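You operate a simulated robot arm through the tools that you are given. There is no shell and no other tool.

You run a simulated robot arm. Do the job below in one go: nothing can be reset, and whatever is moved stays where it is left.

## Task
Set the black numbering box to the docket's first number and prove it with one plunger stroke.
Fine: turn its wheel lock to FREE first and back to LOCK before the stroke, which adds one; leave the other boxes.

It is judged by the outcome, as a careful person would: the job done as asked, and still so three seconds after it is handed in. It fails if anything else is knocked over, pushed out of place, dropped, spilled or broken.

## Robot
A 7-joint arm with a two-finger parallel gripper, fixed in place. Base frame: the origin is on the floor under the middle of its stand, x ahead of it, y to its left, z up. Units: mm, degrees, N and s.
With the tool pointing down near the work surface it reaches from about 260 to 720 mm from the base axis. Its first joint turns from -166.0 to 166.0 degrees. Payload 1.57 kg.
The TCP is the grasp point between the finger pads, 30 mm short of the fingertips. In the tool frame z runs along the fingers and y along their closing line. The gripper opens to 80 mm. The fingers are 17 mm wide and 12 mm thick; the gripper's body (40 by 82 mm) begins 80 mm behind the TCP.
Orientation is that of the tool frame in the base frame, as a unit quaternion [x, y, z, w]. With the fingers straight down and closing along the base's y, the tool's x points along the base's -x, its y along +y and its z along -z.

## Interface
- The arm moves only by the tool drive_tool. Its argument "series" is a list of rows, each a list of 7 numbers: the shift along the tool's x, y, z in units of 200 mm (1.0 is 200 mm), then the turn, a rotation vector about the tool's x, y, z in units of 180 degrees (1.0 is 180 degrees), then the gripper command, from -1 (shut) to 1 (fully open), values between in proportion. In form: [[x, y, z, rx, ry, rz, claw], ...]. A call has 1 to 20 rows; each row is the pose to reach, as a shift and turn from the pose commanded when the call began, along the tool's axes at that moment. A call with a number of a shift or a turn outside -1 to 1 is refused whole. Each row takes 0.2 s and may step no farther than 50 mm and 8.6 degrees from the row before; otherwise, or with a gripper value out of range, the whole call is refused. A pose out of reach is approached as far as the arm can. The call stops where the force on the tool passes 60 N (or 10 N more than at its start, if that is more) or the arm is blocked; 0.2 s more then pass. The fingers move at their own pace (about 72 mm/s each) and stop on an object; they squeeze with about 38 N. The grip force told is the motor's: it shows also when the fingers shut on nothing. Time passes only in rows, and 0.2 s behind the last, so rows that repeat a pose let the fingers close. The reply holds the time, the measured pose of the TCP, the force on the tool along the base axes, the opening and the grip force, in the units named above and with some noise, with the torque about the TCP (base axes, N m) and any sound that the robot's microphone picked up, and new pictures: "pictures" is both (left out), scene, wrist or none.
- Cameras (640 x 400 px; columns grow to the right, rows downward): "scene" is fixed at [399, 649.7, 1642.7]; the picture's right is [-0.93, 0.37, 0.00], its down [0.35, 0.87, -0.35] and it looks along [-0.13, -0.33, -0.94] (base axes); focal length 362 px, centre (320, 200). "wrist" rides on the gripper at [72, -7, -122] in the tool frame; the picture's right is [0.09, 1.00, 0.00], its down [-0.84, 0.08, -0.54] and it looks along [-0.54, 0.05, 0.84] (tool axes); focal length 238 px, centre (320, 200). There is no depth. A picture from a camera that has moved, and an enlarged one, comes with that camera's place and axes in the base frame and with its lens.
- lift_body(by): slides the trunk up (or, below 0, down) by that many mm; the arm rides with it, the base frame stays. It gives what a move gives, with no picture.
- inspect(camera, box): a new picture of the part [left, top, right, bottom] of that camera's present view, enlarged. No time passes.
- job_done(): hands the job in; it is judged then, once.

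Nothing tells you positions but the pictures and the camera data. Unless the task says otherwise, let go and move clear before handing in.

The tools are called after "Emit:" as name(argument=value, ...) on one line, values as JSON. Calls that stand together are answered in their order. drive_tool: Moves the arm, as the interface text tells. Its arguments: {"type":"object","properties":{"series":{"type":"array"},"pictures":{"type":"string","enum":["both","scene","wrist","none"]}},"required":["series"]} The other tools are called the same way: lift_body (by) moves the trunk up or down; inspect (camera, box) takes an enlarged picture of a part of a camera's view; job_done () hands the job in.

At the start:

```text
t: 0.0
tool_pos: [172.9, 455.7, 1204.7]
tool_rot: [0.0, 1.0, 0.0, 0.0]
ft_force: [-0.8, 0.0, -0.7]
moment: [-0.01, 0.0, -0.04]
gripper_width: 80.0
finger_force: 0.1
trunk travel left (down, up): [-75.0, 40.0]
```

scene: 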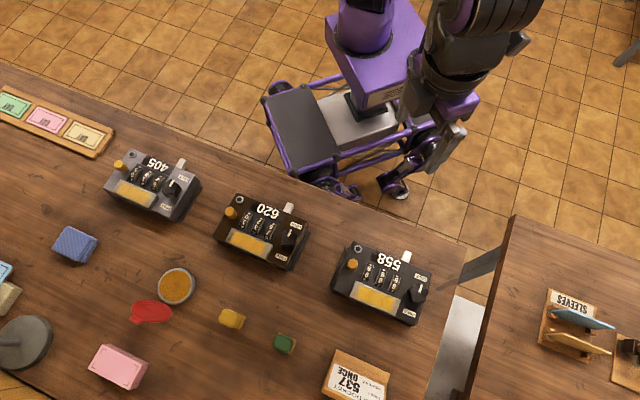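
wrist: 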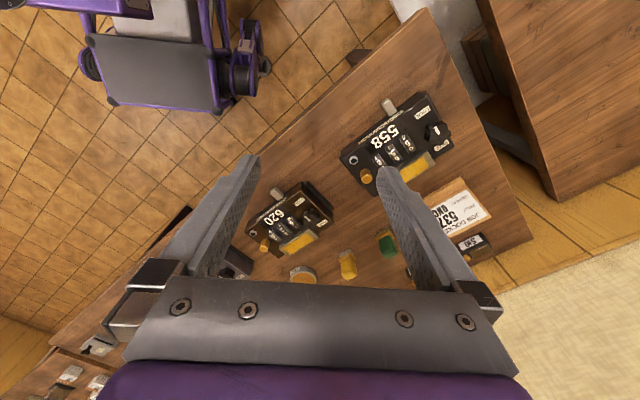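

I see three numbering boxes on a desk (a grey one at 405, and two darker ones at 620 and 558) and a job docket. I'll zoom in on the boxes and docket before moving anything.

Emit:
inspect(camera="scene", box=[320, 230, 450, 330])

Emit:
inspect(camera="scene", box=[200, 180, 330, 280])

Emit:
inspect(camera="scene", box=[90, 140, 220, 230])

Emit:
inspect(camera="scene", box=[300, 330, 420, 400])

Emit:
inspect(camera="wrist", box=[330, 80, 510, 280])

Emit:
inspect(camera="wrist", box=[230, 160, 350, 290])

```text
4.00 times, centred on (385, 280) of scene
camera zoom: at [399.0, 649.7, 1642.7], right [-0.93, 0.37, 0.0], down [0.35, 0.87, -0.35], along [-0.13, -0.33, -0.94], focal length 1448 px, centre (60, -120)
```

zoom: 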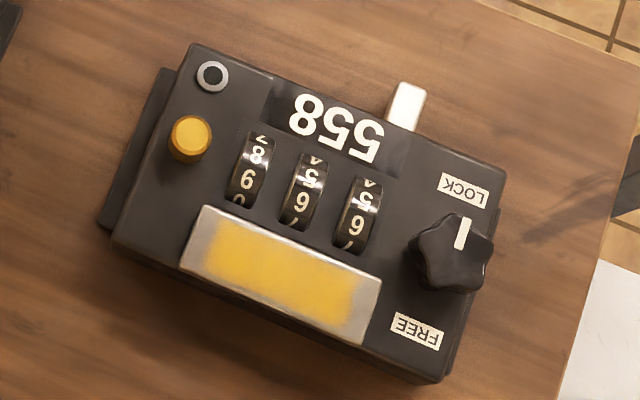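

```text
4.00 times, centred on (265, 230) of scene
camera zoom: at [399.0, 649.7, 1642.7], right [-0.93, 0.37, 0.0], down [0.35, 0.87, -0.35], along [-0.13, -0.33, -0.94], focal length 1448 px, centre (540, 80)
```

zoom: 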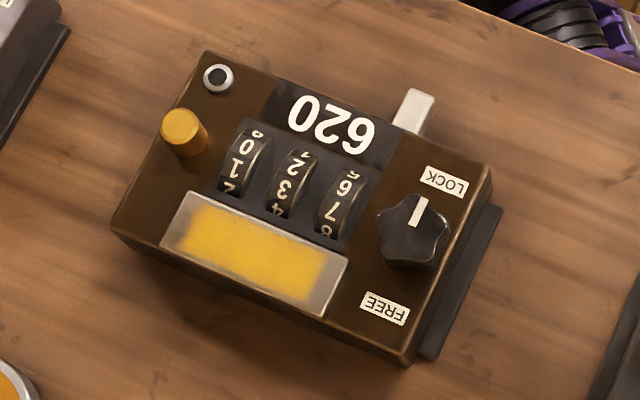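

```text
4.44 times, centred on (155, 185) of scene
camera zoom: at [399.0, 649.7, 1642.7], right [-0.93, 0.37, 0.0], down [0.35, 0.87, -0.35], along [-0.13, -0.33, -0.94], focal length 1608 px, centre (1053, 267)
```

zoom: 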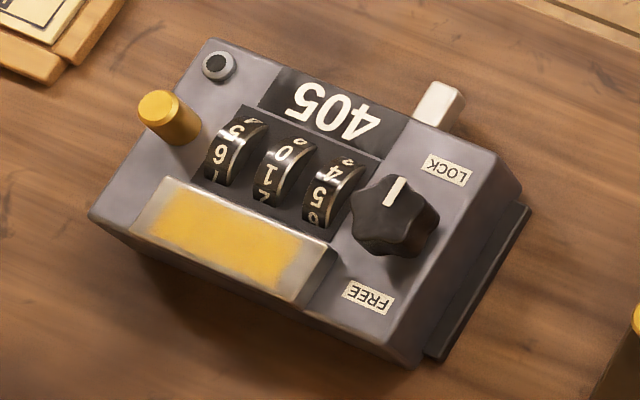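

```text
5.33 times, centred on (360, 365) of scene
camera zoom: at [399.0, 649.7, 1642.7], right [-0.93, 0.37, 0.0], down [0.35, 0.87, -0.35], along [-0.13, -0.33, -0.94], focal length 1930 px, centre (107, -680)
```

zoom: 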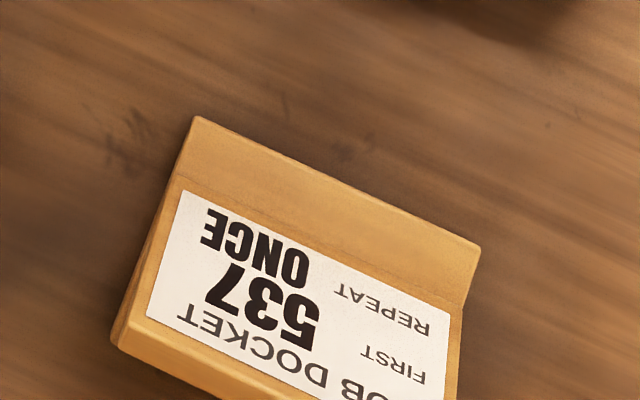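

```text
2.00 times, centred on (420, 180) of wrist
camera zoom: at [100.1, 448.6, 1327.0], right [-0.09, 1.0, 0.0], down [0.84, 0.08, 0.54], along [0.54, 0.05, -0.84], focal length 477 px, centre (120, 240)
```

zoom: 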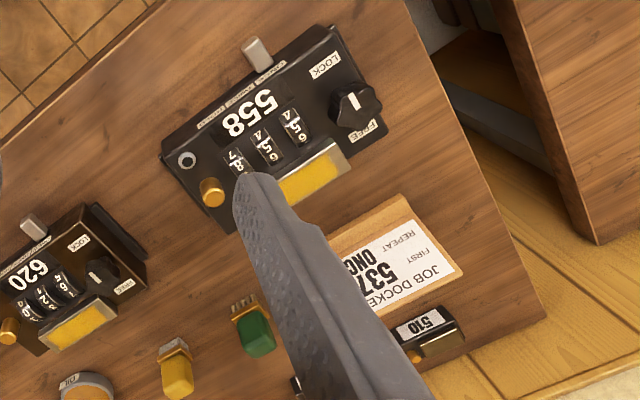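

```text
3.08 times, centred on (290, 225) of wrist
camera zoom: at [100.1, 448.6, 1327.0], right [-0.09, 1.0, 0.0], down [0.84, 0.08, 0.54], along [0.54, 0.05, -0.84], focal length 733 px, centre (412, 123)
```

zoom: 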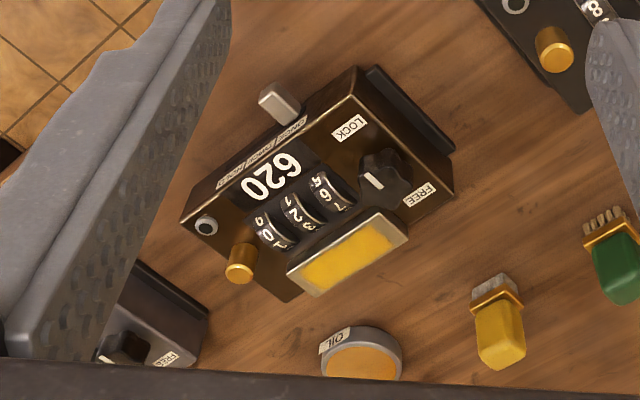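

The docket says FIRST 537, REPEAT ONCE; the black box is the 558 one nearest the docket (the 620 box is brown, the 405 one grey). I'll bring the gripper nearer and square to the black box to look at its controls, staying high.

Emit:
drive_tool(series=[[0, 0.034, 0.068, 0, 0, -0.038, 1], [0, 0.069, 0.136, 0, 0, -0.076, 1], [0, 0.103, 0.204, 0, 0, -0.114, 1], [0, 0.137, 0.271, 0, 0, -0.153, 1], [0, 0.171, 0.339, 0, 0, -0.191, 1], [0, 0.206, 0.407, 0, 0, -0.229, 1], [0, 0.24, 0.475, 0, 0, -0.267, 1], [0, 0.24, 0.475, 0, 0, -0.267, 1]])

```text
t: 1.8
tool_pos: [172.1, 501.9, 1107.7]
tool_rot: [-0.408, 0.913, 0.0, 0.0]
ft_force: [0.6, 0.4, 0.5]
moment: [-0.02, -0.01, 0.02]
gripper_width: 80.3
finger_force: 0.1
trunk travel left (down, up): [-75.0, 40.0]
camera wrist: at [129.9, 444.7, 1230.8], right [-0.8, 0.6, 0.0], down [0.5, 0.67, 0.54], along [0.32, 0.44, -0.84], focal length 238 px, centre (320, 200)
```

scene: 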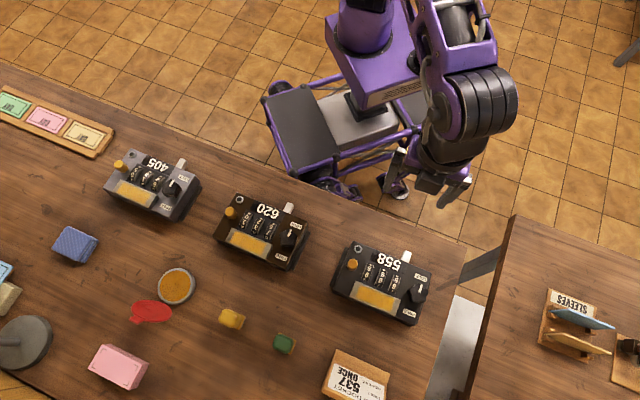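
wrist: 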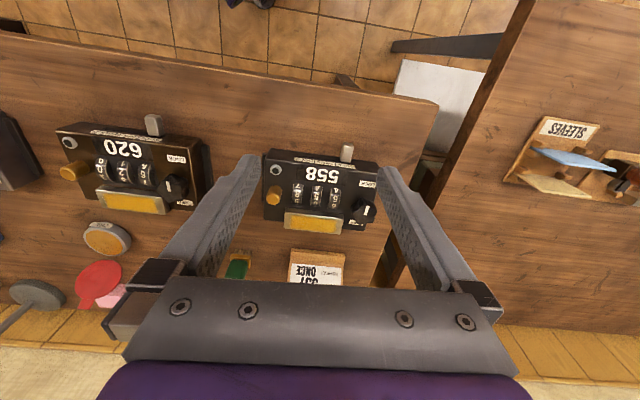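

The view is now square to the black box, between the fingers. I'll zoom on it for its controls.

Emit:
inspect(camera="wrist", box=[250, 130, 390, 240])

Emit:
inspect(camera="wrist", box=[50, 100, 220, 230])

Emit:
inspect(camera="wrist", box=[220, 220, 400, 300])

```text
3.64 times, centred on (320, 185) of wrist
camera zoom: at [129.9, 444.7, 1230.8], right [-0.8, 0.6, 0.0], down [0.5, 0.67, 0.54], along [0.32, 0.44, -0.84], focal length 867 px, centre (320, 254)
```

zoom: 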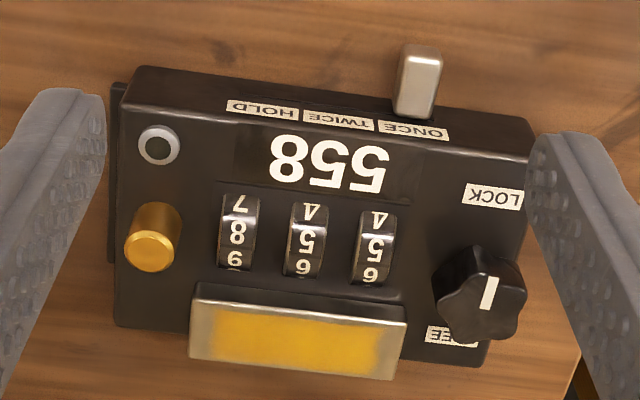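

```text
3.08 times, centred on (135, 165) of wrist
camera zoom: at [129.9, 444.7, 1230.8], right [-0.8, 0.6, 0.0], down [0.5, 0.67, 0.54], along [0.32, 0.44, -0.84], focal length 733 px, centre (889, 308)
```

zoom: 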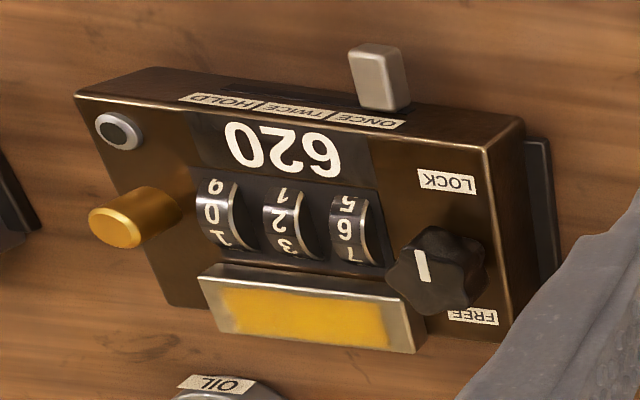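

```text
3.56 times, centred on (310, 260) of wrist
camera zoom: at [129.9, 444.7, 1230.8], right [-0.8, 0.6, 0.0], down [0.5, 0.67, 0.54], along [0.32, 0.44, -0.84], focal length 848 px, centre (356, -13)
```

zoom: 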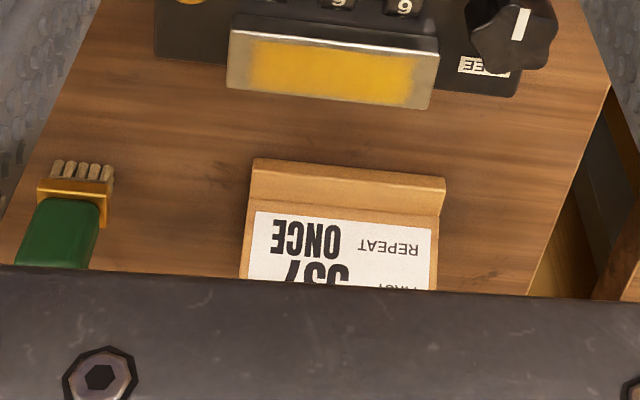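

The repeat lever on the black box already sits at ONCE, and its lock knob points to LOCK. I'll go closer for details of the brass button, the yellow pad and the wheels.

Emit:
drive_tool(series=[[-0.05, -0.02, 0.1, 0, 0, 0, 1], [-0.1, -0.04, 0.2, 0, 0, 0, 1], [-0.15, -0.06, 0.3, 0, 0, 0, 1], [-0.15, -0.06, 0.35, 0, 0, 0, 1], [-0.15, -0.06, 0.35, 0, 0, 0, 1]], pictures="wrist")

Emit:
inspect(camera="wrist", box=[200, 60, 440, 210])

```text
t: 3.0
tool_pos: [202.2, 514.8, 1036.9]
tool_rot: [-0.407, 0.913, 0.0, 0.001]
ft_force: [0.3, 0.5, -0.3]
moment: [0.0, -0.03, 0.02]
gripper_width: 80.0
finger_force: 0.0
trunk travel left (down, up): [-75.0, 40.0]
camera wrist: at [158.2, 457.7, 1160.4], right [-0.8, 0.6, 0.0], down [0.5, 0.67, 0.54], along [0.32, 0.43, -0.84], focal length 238 px, centre (320, 200)
```

wrist: 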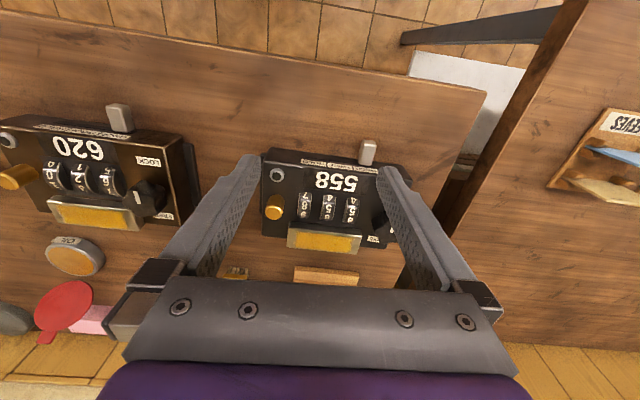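

```text
2.67 times, centred on (320, 135) of wrist
camera zoom: at [158.2, 457.7, 1160.4], right [-0.8, 0.6, 0.0], down [0.5, 0.67, 0.54], along [0.32, 0.43, -0.84], focal length 636 px, centre (320, 373)
```

zoom: 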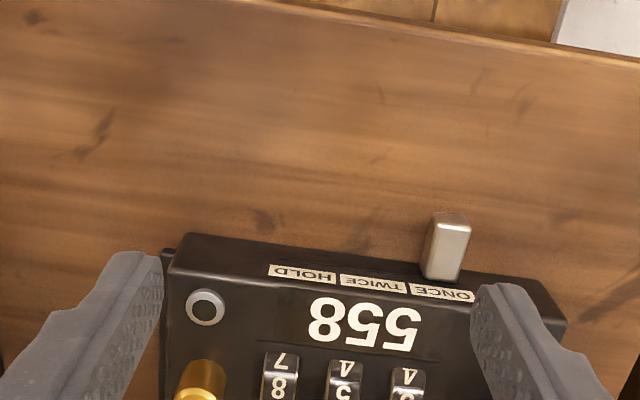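

The arm is about 45 mm above the box controls; now zooming on the lower half of the black box.

Emit:
inspect(camera="wrist", box=[255, 150, 395, 255])

Emit:
inspect(camera="wrist", box=[255, 180, 315, 225])

Emit:
inspect(camera="wrist", box=[0, 100, 190, 240])

```text
3.81 times, centred on (325, 202) of wrist
camera zoom: at [158.2, 457.7, 1160.4], right [-0.8, 0.6, 0.0], down [0.5, 0.67, 0.54], along [0.32, 0.43, -0.84], focal length 908 px, centre (301, 190)
```

zoom: 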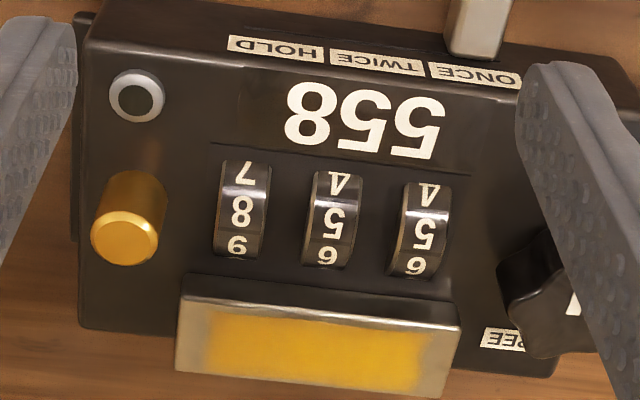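

```text
8.89 times, centred on (285, 202) of wrist
camera zoom: at [158.2, 457.7, 1160.4], right [-0.8, 0.6, 0.0], down [0.5, 0.67, 0.54], along [0.32, 0.43, -0.84], focal length 2119 px, centre (631, 178)
```

zoom: 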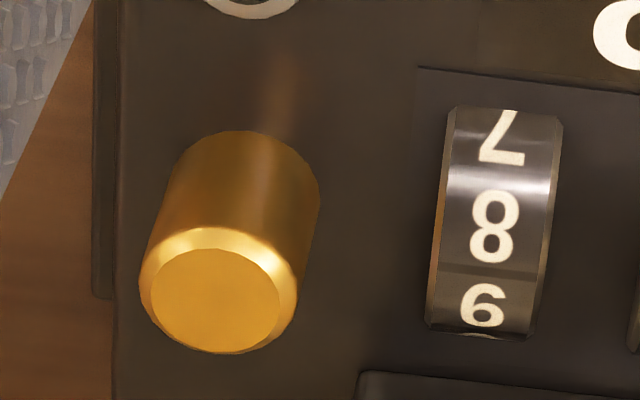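

```text
2.86 times, centred on (95, 170) of wrist
camera zoom: at [158.2, 457.7, 1160.4], right [-0.8, 0.6, 0.0], down [0.5, 0.67, 0.54], along [0.32, 0.43, -0.84], focal length 681 px, centre (963, 286)
```

zoom: 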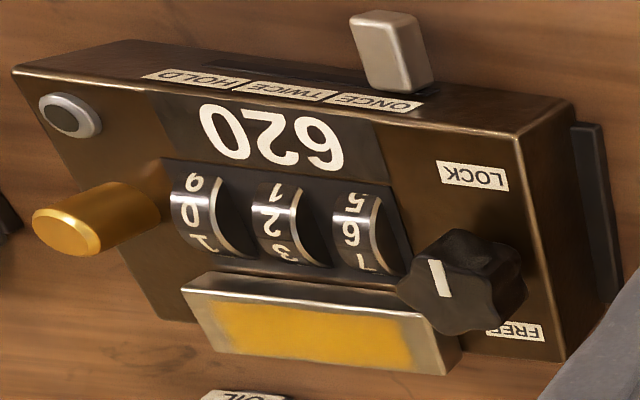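

The brass cylinder at the box's corner is the plunger, the big readout shows 558, the knob is near [202, 649] with its top at about z = 953, and the box top is at about z = 924. I'll bring the open gripper high above the knob with its closing line across the box's short side.

Emit:
drive_tool(series=[[-0.045, 0.041, 0, 0, 0, -0.0442, 1], [-0.09, 0.081, 0, 0, 0, -0.0885, 1], [-0.136, 0.122, 0, 0, 0, -0.1327, 1], [-0.181, 0.163, 0, 0, 0, -0.177, 1], [-0.226, 0.203, 0, 0, 0, -0.2212, 1], [-0.272, 0.244, 0, 0, 0, -0.2655, 1], [-0.317, 0.284, 0, 0, 0, -0.3097, 1], [-0.362, 0.325, 0, 0, 0, -0.354, 1], [-0.407, 0.366, 0, 0, 0, -0.3982, 1], [-0.453, 0.406, 0, 0, 0, -0.4425, 1], [-0.498, 0.447, 0, 0, 0, -0.4867, 1], [-0.498, 0.447, 0, 0, 0, -0.4867, 1]])

Emit:
inspect(camera="wrist", box=[220, 60, 420, 260])

```text
t: 5.6
tool_pos: [200.6, 651.1, 1040.8]
tool_rot: [0.926, -0.377, 0.001, 0.0]
ft_force: [-0.4, 0.2, 0.2]
moment: [-0.01, -0.02, -0.02]
gripper_width: 79.6
finger_force: 0.0
trunk travel left (down, up): [-75.0, 40.0]
camera wrist: at [256.5, 606.3, 1162.7], right [-0.63, -0.78, 0.0], down [-0.65, 0.53, 0.54], along [-0.42, 0.34, -0.84], focal length 238 px, centre (320, 200)
```

scene: 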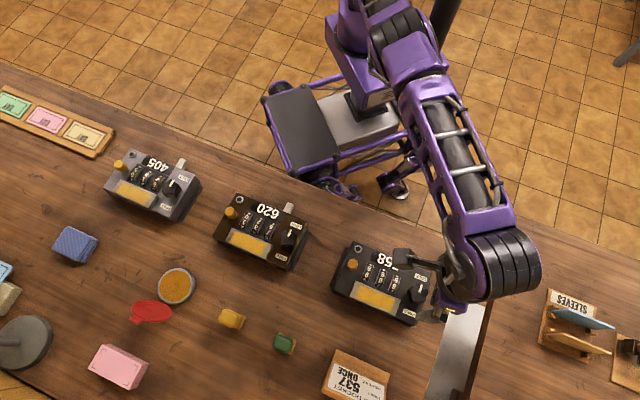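
wrist: 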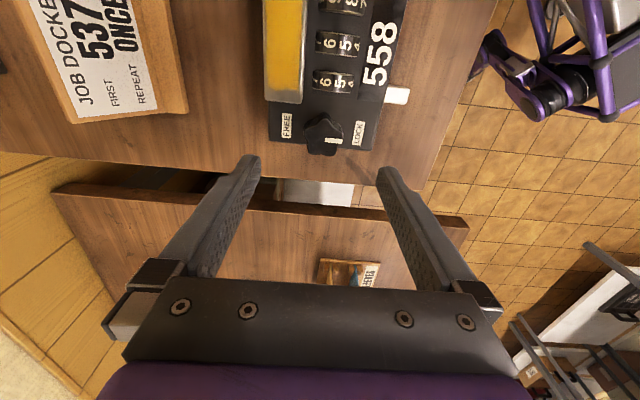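

```text
2.00 times, centred on (320, 160) of wrist
camera zoom: at [256.5, 606.3, 1162.7], right [-0.63, -0.78, 0.0], down [-0.65, 0.53, 0.54], along [-0.42, 0.34, -0.84], focal length 477 px, centre (320, 280)
```

zoom: 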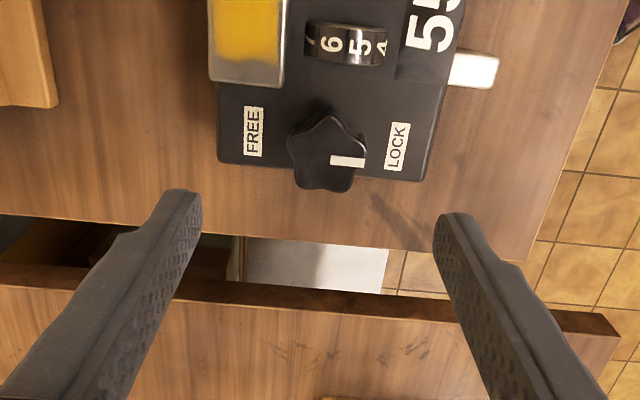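

The knob sits just below the gripper, a five-lobed knob with its white mark on LOCK at about [201, 648]. I'll narrow the fingers to 60 mm and descend around it.

Emit:
drive_tool(series=[[0.013, 0.008, 0.0, 0, 0, 0, 0.5], [0.013, 0.008, 0.1, 0, 0, 0, 0.5], [0.013, 0.008, 0.2, 0, 0, 0, 0.5], [0.013, 0.008, 0.28, 0, 0, 0, 0.5], [0.013, 0.008, 0.28, 0, 0, 0, 0.5]])

Emit:
inspect(camera="wrist", box=[220, 60, 420, 260])

```text
t: 6.8
tool_pos: [201.1, 649.3, 984.5]
tool_rot: [0.926, -0.378, 0.0, 0.0]
ft_force: [1.1, -0.3, 0.3]
moment: [0.01, 0.04, 0.03]
gripper_width: 60.0
finger_force: 0.1
trunk travel left (down, up): [-75.0, 40.0]
camera wrist: at [256.9, 604.3, 1106.5], right [-0.63, -0.78, 0.0], down [-0.65, 0.53, 0.54], along [-0.42, 0.34, -0.84], focal length 238 px, centre (320, 200)
```

scene: 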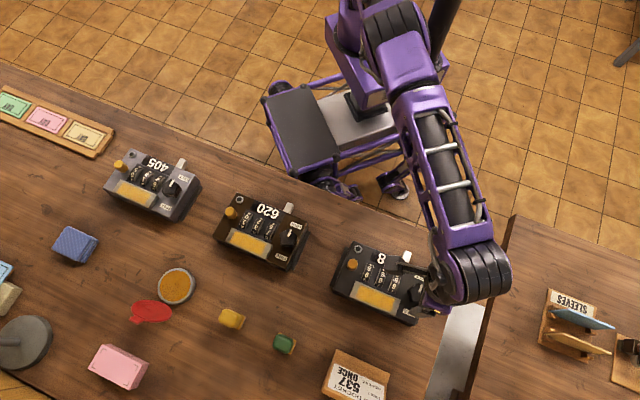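
wrist: 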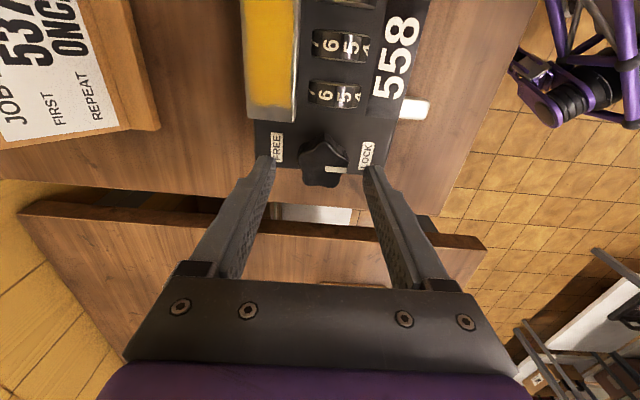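

```text
2.00 times, centred on (320, 160) of wrist
camera zoom: at [256.9, 604.3, 1106.5], right [-0.63, -0.78, 0.0], down [-0.65, 0.53, 0.54], along [-0.42, 0.34, -0.84], focal length 477 px, centre (320, 280)
```

zoom: 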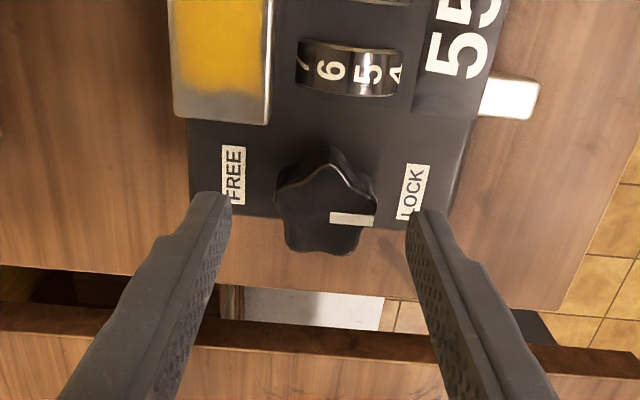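

The fingers straddle the knob at its top level, with the knob about 3 mm toward the tool's +x. I'll correct that, descend to just above the box top and close on the knob.

Emit:
drive_tool(series=[[0.015, 0.006, 0.0, 0, 0, 0, 0.5], [0.015, 0.006, 0.04, 0, 0, 0, 0.5], [0.015, 0.006, 0.08, 0, 0, 0, 0.5], [0.015, 0.006, 0.113, 0, 0, 0, 0.5], [0.015, 0.006, 0.113, 0, 0, 0, 0.5]])

Emit:
inspect(camera="wrist", box=[220, 100, 420, 300])

```text
t: 8.0
tool_pos: [201.7, 647.3, 960.8]
tool_rot: [0.926, -0.378, 0.0, 0.0]
ft_force: [-0.3, -0.4, 1.2]
moment: [0.0, 0.01, -0.01]
gripper_width: 60.1
finger_force: 0.0
trunk travel left (down, up): [-75.0, 40.0]
camera wrist: at [257.7, 601.1, 1083.4], right [-0.63, -0.78, 0.0], down [-0.65, 0.53, 0.54], along [-0.42, 0.34, -0.84], focal length 238 px, centre (320, 200)
```

scene: 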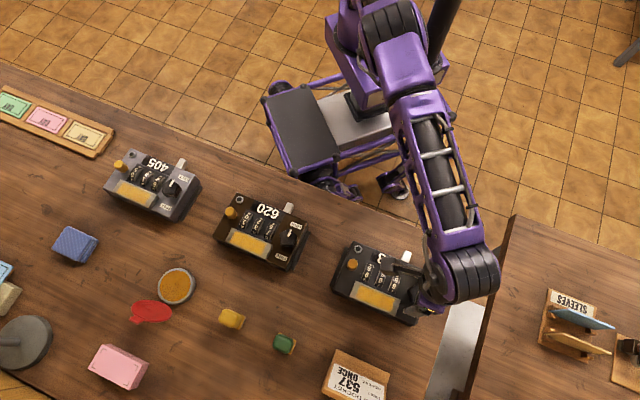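
wrist: 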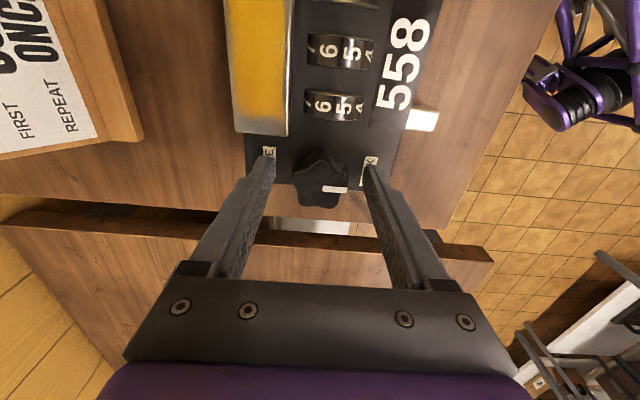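

```text
2.00 times, centred on (320, 200) of wrist
camera zoom: at [257.7, 601.1, 1083.4], right [-0.63, -0.78, 0.0], down [-0.65, 0.53, 0.54], along [-0.42, 0.34, -0.84], focal length 477 px, centre (320, 200)
```

zoom: 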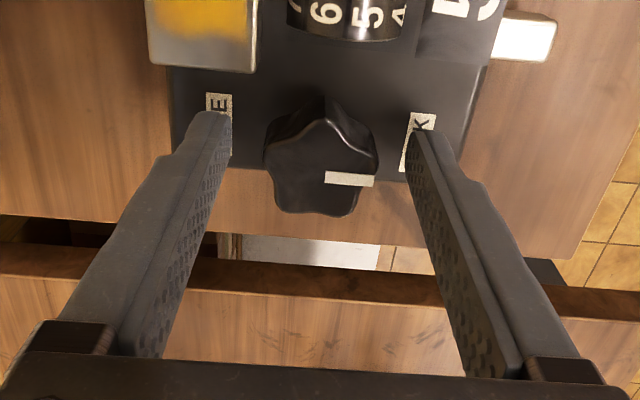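

The fingers are around the knob, clear of the box top. Closing now, in two stages.

Emit:
drive_tool(series=[[0, 0, 0, 0, 0, 0, 0.1], [0, 0, 0, 0, 0, 0, -0.05], [0, 0, 0, 0, 0, 0, -0.15], [0, 0, 0, 0, 0, 0, -0.3], [0, 0, 0, 0, 0, 0, -1], [0, 0, 0, 0, 0, 0, -1]], pictures="wrist")

Emit:
inspect(camera="wrist", box=[220, 100, 420, 300])

```text
t: 9.4
tool_pos: [201.4, 645.9, 960.1]
tool_rot: [0.926, -0.378, -0.001, 0.0]
ft_force: [1.0, 0.7, -0.2]
moment: [0.08, -0.03, 0.04]
gripper_width: 36.1
finger_force: 42.3
trunk travel left (down, up): [-75.0, 40.0]
camera wrist: at [257.7, 601.1, 1083.6], right [-0.63, -0.78, 0.0], down [-0.65, 0.53, 0.54], along [-0.42, 0.34, -0.84], focal length 238 px, centre (320, 200)
```

wrist: 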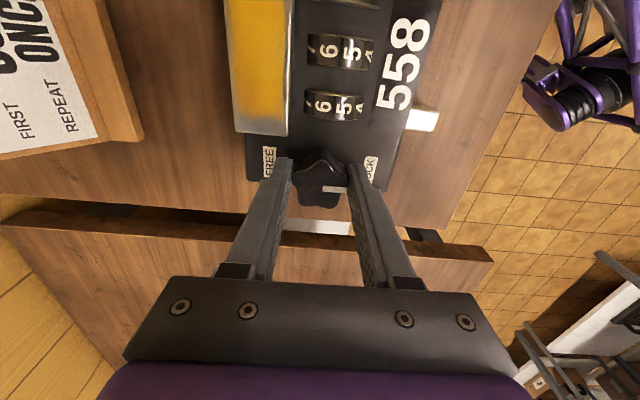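

```text
2.00 times, centred on (320, 200) of wrist
camera zoom: at [257.7, 601.1, 1083.6], right [-0.63, -0.78, 0.0], down [-0.65, 0.53, 0.54], along [-0.42, 0.34, -0.84], focal length 477 px, centre (320, 200)
```

zoom: 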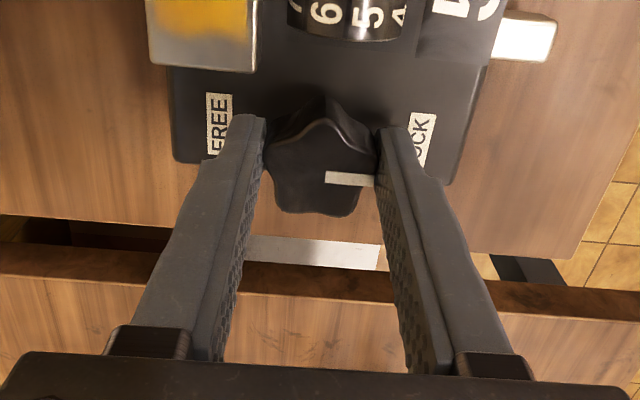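

The knob is gripped (36 mm) without shifting the box. I'll test a small turn one way and watch the torque.

Emit:
drive_tool(series=[[0, 0, 0, 0, 0, 0.01, -1], [0, 0, 0, 0, 0, 0.02, -1], [0, 0, 0, 0, 0, 0.03, -1], [0, 0, 0, 0, 0, 0.03, -1]], pictures="wrist")

Emit:
inspect(camera="wrist", box=[220, 100, 420, 300])

```text
t: 10.4
tool_pos: [201.9, 646.8, 961.7]
tool_rot: [0.907, -0.421, 0.0, 0.0]
ft_force: [-1.3, 0.9, -1.6]
moment: [0.21, 0.02, 0.62]
gripper_width: 36.2
finger_force: 43.5
trunk travel left (down, up): [-75.0, 40.0]
camera wrist: at [254.0, 595.5, 1083.5], right [-0.7, -0.71, 0.0], down [-0.6, 0.59, 0.54], along [-0.39, 0.38, -0.84], focal length 238 px, centre (320, 200)
```

wrist: 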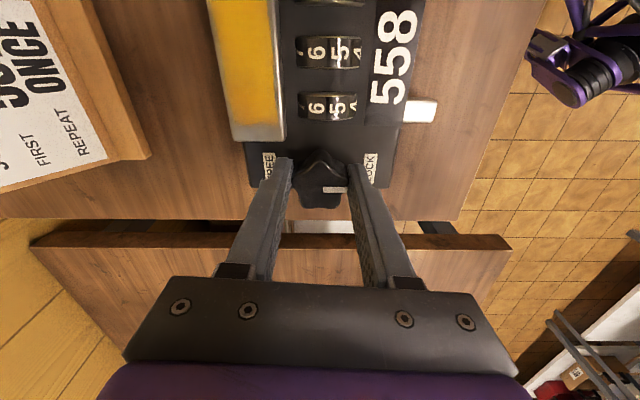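

```text
2.00 times, centred on (320, 200) of wrist
camera zoom: at [254.0, 595.5, 1083.5], right [-0.7, -0.71, 0.0], down [-0.6, 0.59, 0.54], along [-0.39, 0.38, -0.84], focal length 477 px, centre (320, 200)
```

zoom: 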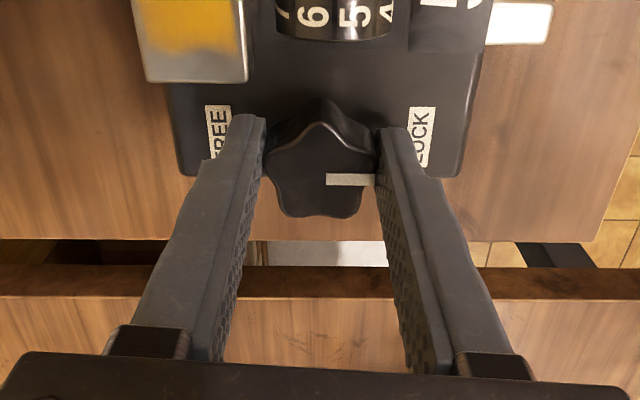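

The knob turned with the gripper while the box stayed put (torque about 0.6 N·m, likely detent or friction). Continuing the same way, watching the torque.

Emit:
drive_tool(series=[[0, 0, 0, 0, 0, 0.02, -1], [0, 0, 0, 0, 0, 0.04, -1], [0, 0, 0, 0, 0, 0.06, -1], [0, 0, 0, 0, 0, 0.06, -1]], pictures="wrist")

Emit:
inspect(camera="wrist", box=[220, 100, 420, 300])

```text
t: 11.4
tool_pos: [203.8, 645.1, 961.3]
tool_rot: [0.864, -0.504, 0.001, 0.001]
ft_force: [-4.0, -4.3, -1.7]
moment: [-0.54, 0.03, 0.21]
gripper_width: 35.4
finger_force: 42.5
trunk travel left (down, up): [-75.0, 40.0]
camera wrist: at [244.1, 586.5, 1083.7], right [-0.82, -0.57, 0.0], down [-0.48, 0.69, 0.54], along [-0.31, 0.45, -0.84], focal length 238 px, centre (320, 200)
```

wrist: 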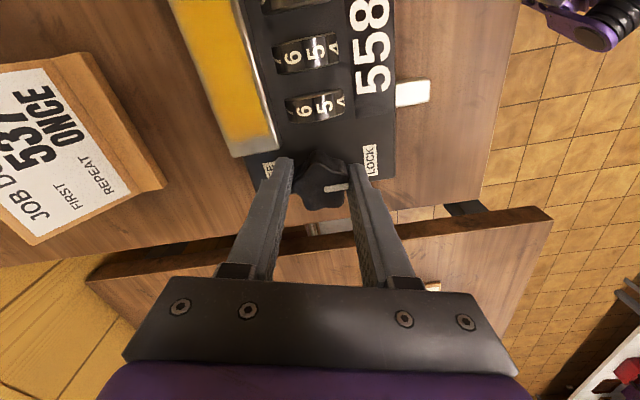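

```text
2.00 times, centred on (320, 200) of wrist
camera zoom: at [244.1, 586.5, 1083.7], right [-0.82, -0.57, 0.0], down [-0.48, 0.69, 0.54], along [-0.31, 0.45, -0.84], focal length 477 px, centre (320, 200)
```

zoom: 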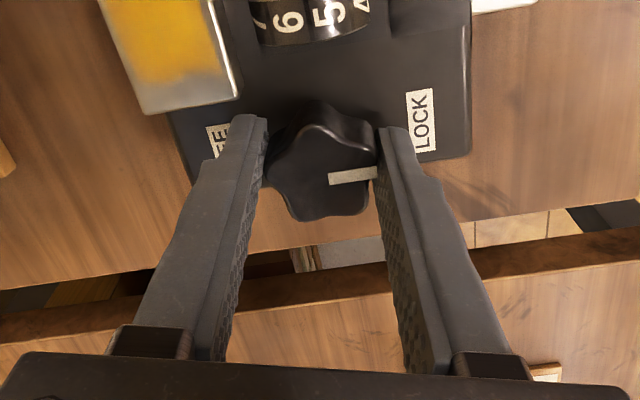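

The second part of the turn slipped: the knob stopped at a limit this way. I'll check that the box hasn't moved before trying the other direction.

Emit:
inspect(camera="scene", box=[320, 230, 450, 330])

```text
4.00 times, centred on (385, 280) of scene
camera zoom: at [399.0, 649.7, 1642.7], right [-0.93, 0.37, 0.0], down [0.35, 0.87, -0.35], along [-0.13, -0.33, -0.94], focal length 1448 px, centre (60, -120)
```

zoom: 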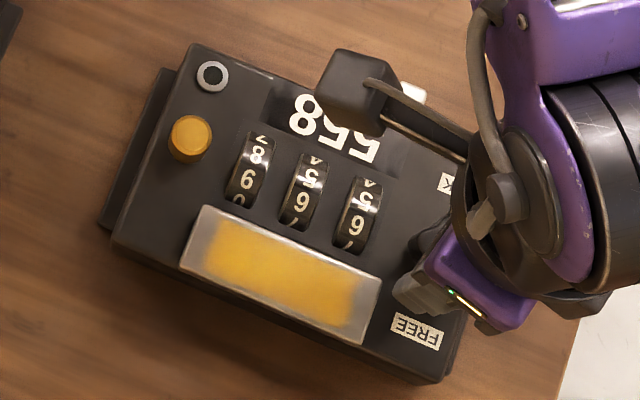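

The box hasn't moved. I'll open the fingers, turn the hand back to its earlier angle, and look at the knob mark.

Emit:
drive_tool(series=[[0, 0, 0, 0, 0, 0, 0.0], [0, 0, 0, 0, 0, 0, 0.3], [0, 0, 0, 0, 0, -0.03, 0.5], [0, 0, 0, 0, 0, -0.06, 0.5], [0, 0, 0, 0, 0, -0.09, 0.5], [0, 0, 0, 0, 0, -0.09, 0.5]], pictures="wrist")

Emit:
inspect(camera="wrist", box=[220, 100, 420, 300])

```text
t: 12.8
tool_pos: [203.4, 644.6, 959.8]
tool_rot: [0.926, -0.377, 0.0, -0.001]
ft_force: [0.1, -0.2, -1.4]
moment: [-0.01, -0.01, 0.01]
gripper_width: 59.8
finger_force: 0.1
trunk travel left (down, up): [-75.0, 40.0]
camera wrist: at [258.9, 599.4, 1083.4], right [-0.63, -0.78, 0.0], down [-0.65, 0.53, 0.54], along [-0.42, 0.34, -0.84], focal length 238 px, centre (320, 200)
```

wrist: 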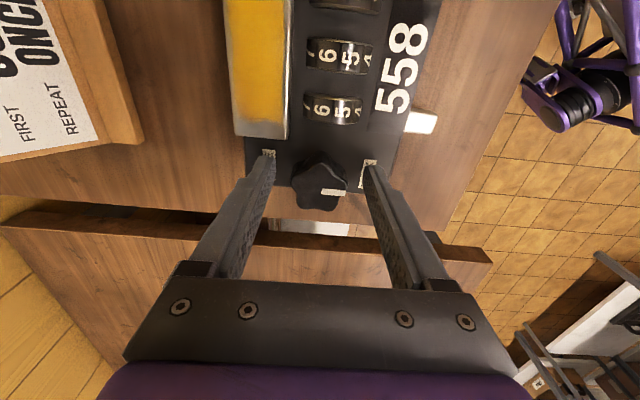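

```text
2.00 times, centred on (320, 200) of wrist
camera zoom: at [258.9, 599.4, 1083.4], right [-0.63, -0.78, 0.0], down [-0.65, 0.53, 0.54], along [-0.42, 0.34, -0.84], focal length 477 px, centre (320, 200)
```

zoom: 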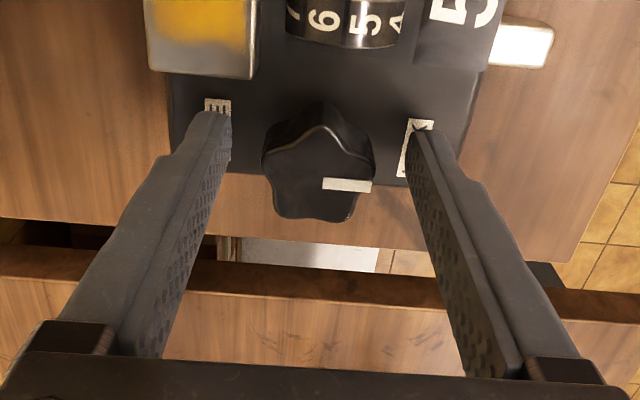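

The knob is back on LOCK, so it turns the other way. I'll re-grip it and try a small turn anticlockwise seen from above.

Emit:
drive_tool(series=[[-0.006, -0.006, 0, 0, 0, 0, 0.1], [-0.006, -0.006, 0, 0, 0, 0, -0.05], [-0.006, -0.006, 0, 0, 0, 0, -0.3], [-0.006, -0.006, 0, 0, 0, 0, -1], [-0.006, -0.006, 0, 0, 0, -0.02, -1], [-0.006, -0.006, 0, 0, 0, -0.04, -1], [-0.006, -0.006, 0, 0, 0, -0.06, -1], [-0.006, -0.006, 0, 0, 0, -0.08, -1], [-0.006, -0.006, 0, 0, 0, -0.08, -1]], pictures="wrist")

Emit:
inspect(camera="wrist", box=[220, 100, 420, 300])

```text
t: 14.8
tool_pos: [203.0, 646.0, 961.1]
tool_rot: [0.966, -0.258, -0.001, 0.001]
ft_force: [-11.7, -12.3, -5.3]
moment: [-0.52, -0.78, 0.05]
gripper_width: 36.0
finger_force: 42.9
trunk travel left (down, up): [-75.0, 40.0]
camera wrist: at [268.5, 616.7, 1083.3], right [-0.42, -0.91, 0.0], down [-0.76, 0.35, 0.54], along [-0.49, 0.23, -0.84], focal length 238 px, centre (320, 200)
```

wrist: 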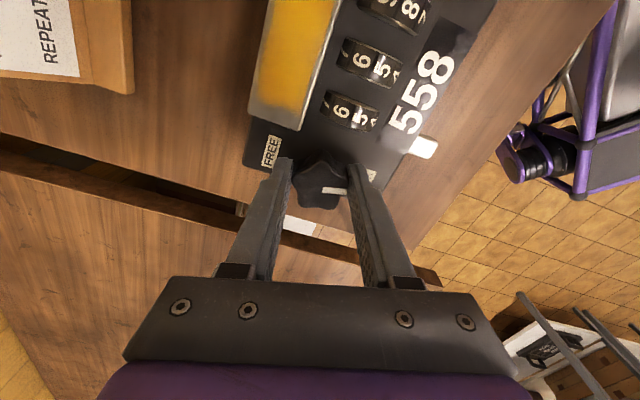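

```text
2.00 times, centred on (320, 200) of wrist
camera zoom: at [268.5, 616.7, 1083.3], right [-0.42, -0.91, 0.0], down [-0.76, 0.35, 0.54], along [-0.49, 0.23, -0.84], focal length 477 px, centre (320, 200)
```

zoom: 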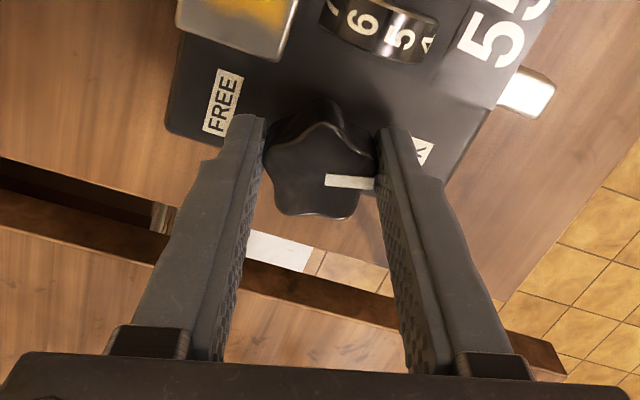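

The knob is turning this way, with some sideways load on the box because my turning centre is slightly off. I'll relieve that and check the box's place.

Emit:
drive_tool(series=[[-0.001, 0.005, 0, 0, 0, 0, -1], [-0.001, 0.005, 0, 0, 0, 0, -1]], pictures="none")

Emit:
inspect(camera="scene", box=[320, 230, 450, 330])

```text
t: 15.4
tool_pos: [203.4, 646.4, 960.3]
tool_rot: [0.966, -0.259, 0.0, -0.001]
ft_force: [-7.4, -7.1, -7.2]
moment: [-0.19, 0.01, 0.04]
gripper_width: 36.0
finger_force: 43.0
trunk travel left (down, up): [-75.0, 40.0]
```

```text
4.00 times, centred on (385, 280) of scene
camera zoom: at [399.0, 649.7, 1642.7], right [-0.93, 0.37, 0.0], down [0.35, 0.87, -0.35], along [-0.13, -0.33, -0.94], focal length 1448 px, centre (60, -120)
```

zoom: 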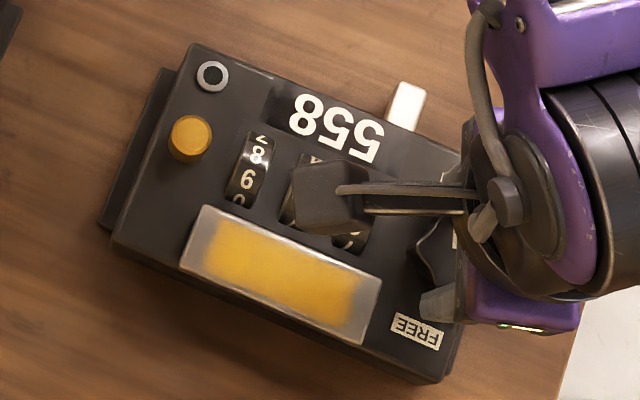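

The box is unmoved and the side load dropped. I'll centre a little more and keep turning in the same direction by about 30°.

Emit:
drive_tool(series=[[-0.002, 0.007, 0, 0, 0, 0, -1], [-0.002, 0.007, 0, 0, 0, -0.03, -1], [-0.002, 0.007, 0, 0, 0, -0.06, -1], [-0.002, 0.007, 0, 0, 0, -0.09, -1], [-0.002, 0.007, 0, 0, 0, -0.12, -1], [-0.002, 0.007, 0, 0, 0, -0.15, -1], [-0.002, 0.007, 0, 0, 0, -0.15, -1]], pictures="wrist")

Emit:
inspect(camera="wrist", box=[220, 100, 420, 300])

```text
t: 17.0
tool_pos: [204.6, 647.2, 961.6]
tool_rot: [1.0, -0.025, 0.0, -0.002]
ft_force: [8.0, 20.8, -3.1]
moment: [0.3, 0.48, -0.06]
gripper_width: 36.1
finger_force: 43.5
trunk travel left (down, up): [-75.0, 40.0]
camera wrist: at [275.1, 650.4, 1083.5], right [0.04, -1.0, 0.0], down [-0.84, -0.04, 0.54], along [-0.54, -0.02, -0.84], focal length 238 px, centre (320, 200)
```

wrist: 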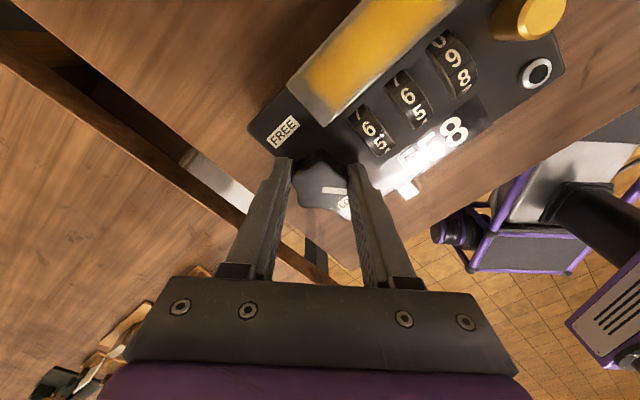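

```text
2.00 times, centred on (320, 200) of wrist
camera zoom: at [275.1, 650.4, 1083.5], right [0.04, -1.0, 0.0], down [-0.84, -0.04, 0.54], along [-0.54, -0.02, -0.84], focal length 477 px, centre (320, 200)
```

zoom: 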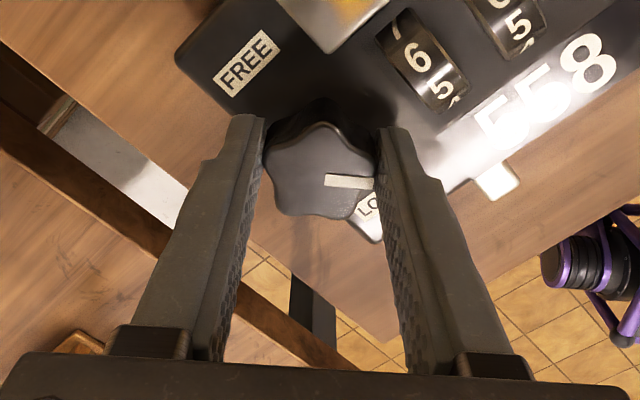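

The knob has turned about 43° toward the reader's right side, following the fingers. I'll shift a little with the side force and keep turning.

Emit:
drive_tool(series=[[0.003, -0.01, 0, 0, 0, 0, -1], [0.003, -0.01, 0, 0, 0, 0, -1]], pictures="none")

Emit:
inspect(camera="scene", box=[320, 230, 450, 330])

```text
t: 17.6
tool_pos: [203.2, 647.0, 961.0]
tool_rot: [1.0, -0.026, 0.0, 0.001]
ft_force: [5.5, 8.9, 1.3]
moment: [0.14, -0.73, -0.01]
gripper_width: 35.9
finger_force: 42.3
trunk travel left (down, up): [-75.0, 40.0]
```

```text
4.00 times, centred on (385, 280) of scene
camera zoom: at [399.0, 649.7, 1642.7], right [-0.93, 0.37, 0.0], down [0.35, 0.87, -0.35], along [-0.13, -0.33, -0.94], focal length 1448 px, centre (60, -120)
```

zoom: 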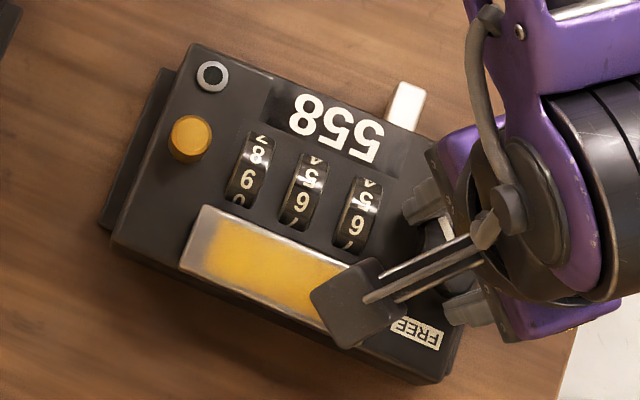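

The box is still in place. I'll turn further in the same direction, another ~25°.

Emit:
drive_tool(series=[[0.003, -0.005, 0, 0, 0, -0.02, -1], [0.003, -0.005, 0, 0, 0, -0.05, -1], [0.003, -0.005, 0, 0, 0, -0.08, -1], [0.003, -0.005, 0, 0, 0, -0.11, -1], [0.003, -0.005, 0, 0, 0, -0.14, -1], [0.003, -0.005, 0, 0, 0, -0.14, -1]], pictures="wrist")

Emit:
inspect(camera="wrist", box=[220, 100, 420, 300])

```text
t: 19.0
tool_pos: [203.4, 649.2, 959.9]
tool_rot: [0.981, 0.193, 0.0, -0.001]
ft_force: [3.9, 3.5, 2.2]
moment: [-0.49, -0.05, -0.02]
gripper_width: 35.9
finger_force: 42.5
trunk travel left (down, up): [-75.0, 40.0]
camera wrist: at [267.1, 682.3, 1083.4], right [0.46, -0.89, 0.0], down [-0.74, -0.39, 0.54], along [-0.48, -0.25, -0.84], focal length 238 px, centre (320, 200)
```

wrist: 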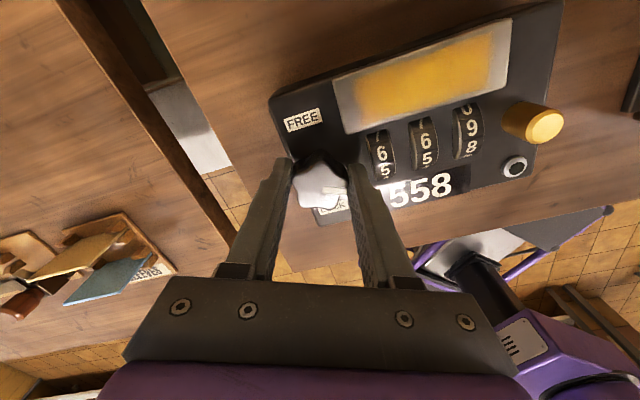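

```text
2.00 times, centred on (320, 200) of wrist
camera zoom: at [267.1, 682.3, 1083.4], right [0.46, -0.89, 0.0], down [-0.74, -0.39, 0.54], along [-0.48, -0.25, -0.84], focal length 477 px, centre (320, 200)
```

zoom: 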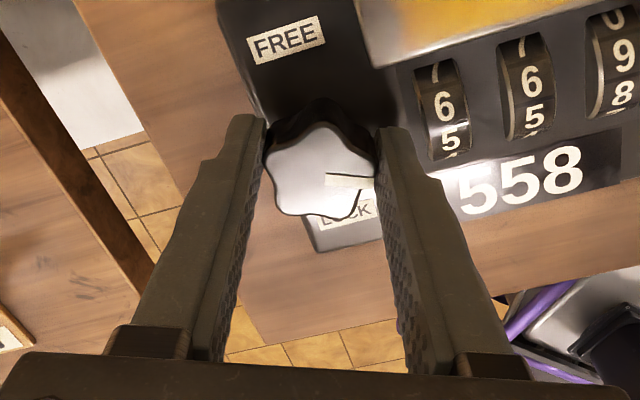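

The knob follows (about 68° so far) with little load. Continuing another ~25°.

Emit:
drive_tool(series=[[0.0, 0.0, 0, 0, 0, -0.03, -1], [0.0, 0.0, 0, 0, 0, -0.06, -1], [0.0, 0.0, 0, 0, 0, -0.09, -1], [0.0, 0.0, 0, 0, 0, -0.12, -1], [0.0, 0.0, 0, 0, 0, -0.14, -1], [0.0, 0.0, 0, 0, 0, -0.14, -1]], pictures="wrist")

Emit:
inspect(camera="wrist", box=[220, 100, 420, 300])

```text
t: 20.4
tool_pos: [201.4, 649.3, 961.2]
tool_rot: [0.915, 0.402, 0.0, -0.001]
ft_force: [-5.9, 17.5, 0.9]
moment: [0.96, -0.61, -0.04]
gripper_width: 36.1
finger_force: 42.9
trunk travel left (down, up): [-75.0, 40.0]
camera wrist: at [246.0, 707.2, 1083.5], right [0.8, -0.6, 0.0], down [-0.51, -0.67, 0.54], along [-0.33, -0.43, -0.84], focal length 238 px, centre (320, 200)
```

wrist: 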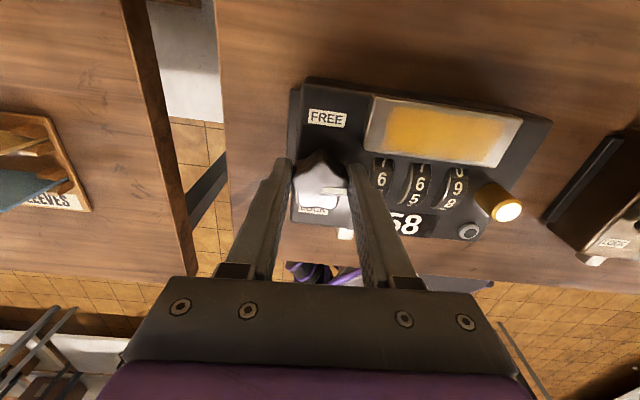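

```text
2.00 times, centred on (320, 200) of wrist
camera zoom: at [246.0, 707.2, 1083.5], right [0.8, -0.6, 0.0], down [-0.51, -0.67, 0.54], along [-0.33, -0.43, -0.84], focal length 477 px, centre (320, 200)
```

zoom: 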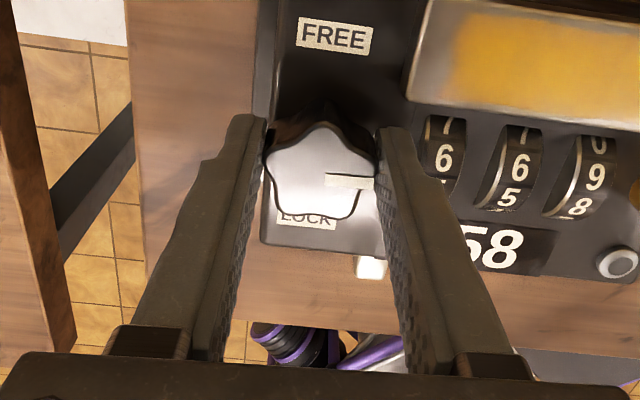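

Now about 93° in, and the mark points to the reader's right. I'll ease the side load and try a further ~14° to see whether the wrist still follows.

Emit:
drive_tool(series=[[0.004, -0.009, 0, 0, 0, 0.0, -1], [0.004, -0.009, 0, 0, 0, -0.03, -1], [0.004, -0.009, 0, 0, 0, -0.06, -1], [0.004, -0.009, 0, 0, 0, -0.08, -1], [0.004, -0.009, 0, 0, 0, -0.08, -1]], pictures="wrist")

Emit:
inspect(camera="wrist", box=[220, 100, 420, 300])

Emit:
inspect(camera="scene", box=[320, 230, 450, 330])

```text
t: 21.6
tool_pos: [202.2, 649.9, 961.0]
tool_rot: [0.858, 0.514, 0.0, 0.0]
ft_force: [-3.2, 2.5, 8.3]
moment: [-1.1, 0.61, -0.03]
gripper_width: 35.8
finger_force: 42.0
trunk travel left (down, up): [-75.0, 40.0]
camera wrist: at [229.8, 717.0, 1083.4], right [0.92, -0.39, 0.0], down [-0.33, -0.77, 0.54], along [-0.21, -0.5, -0.84], focal length 238 px, centre (320, 200)
```

wrist: 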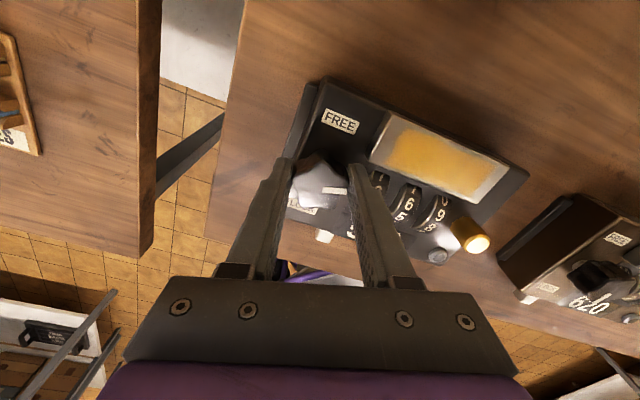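

```text
2.00 times, centred on (320, 200) of wrist
camera zoom: at [229.8, 717.0, 1083.4], right [0.92, -0.39, 0.0], down [-0.33, -0.77, 0.54], along [-0.21, -0.5, -0.84], focal length 477 px, centre (320, 200)
```

zoom: 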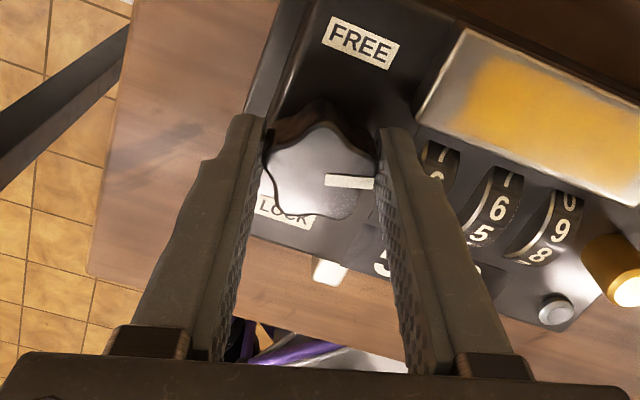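

```text
4.00 times, centred on (385, 280) of scene
camera zoom: at [399.0, 649.7, 1642.7], right [-0.93, 0.37, 0.0], down [0.35, 0.87, -0.35], along [-0.13, -0.33, -0.94], focal length 1448 px, centre (60, -120)
```

zoom: 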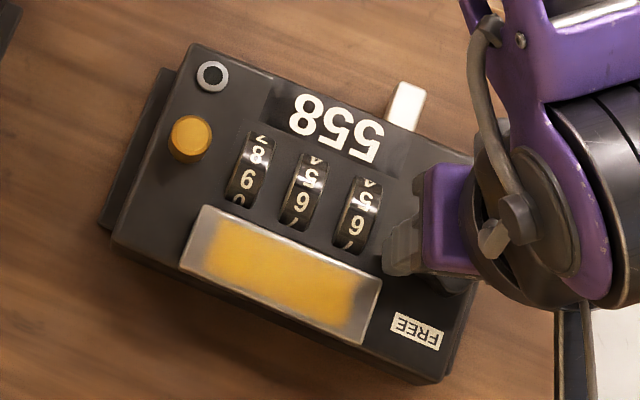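

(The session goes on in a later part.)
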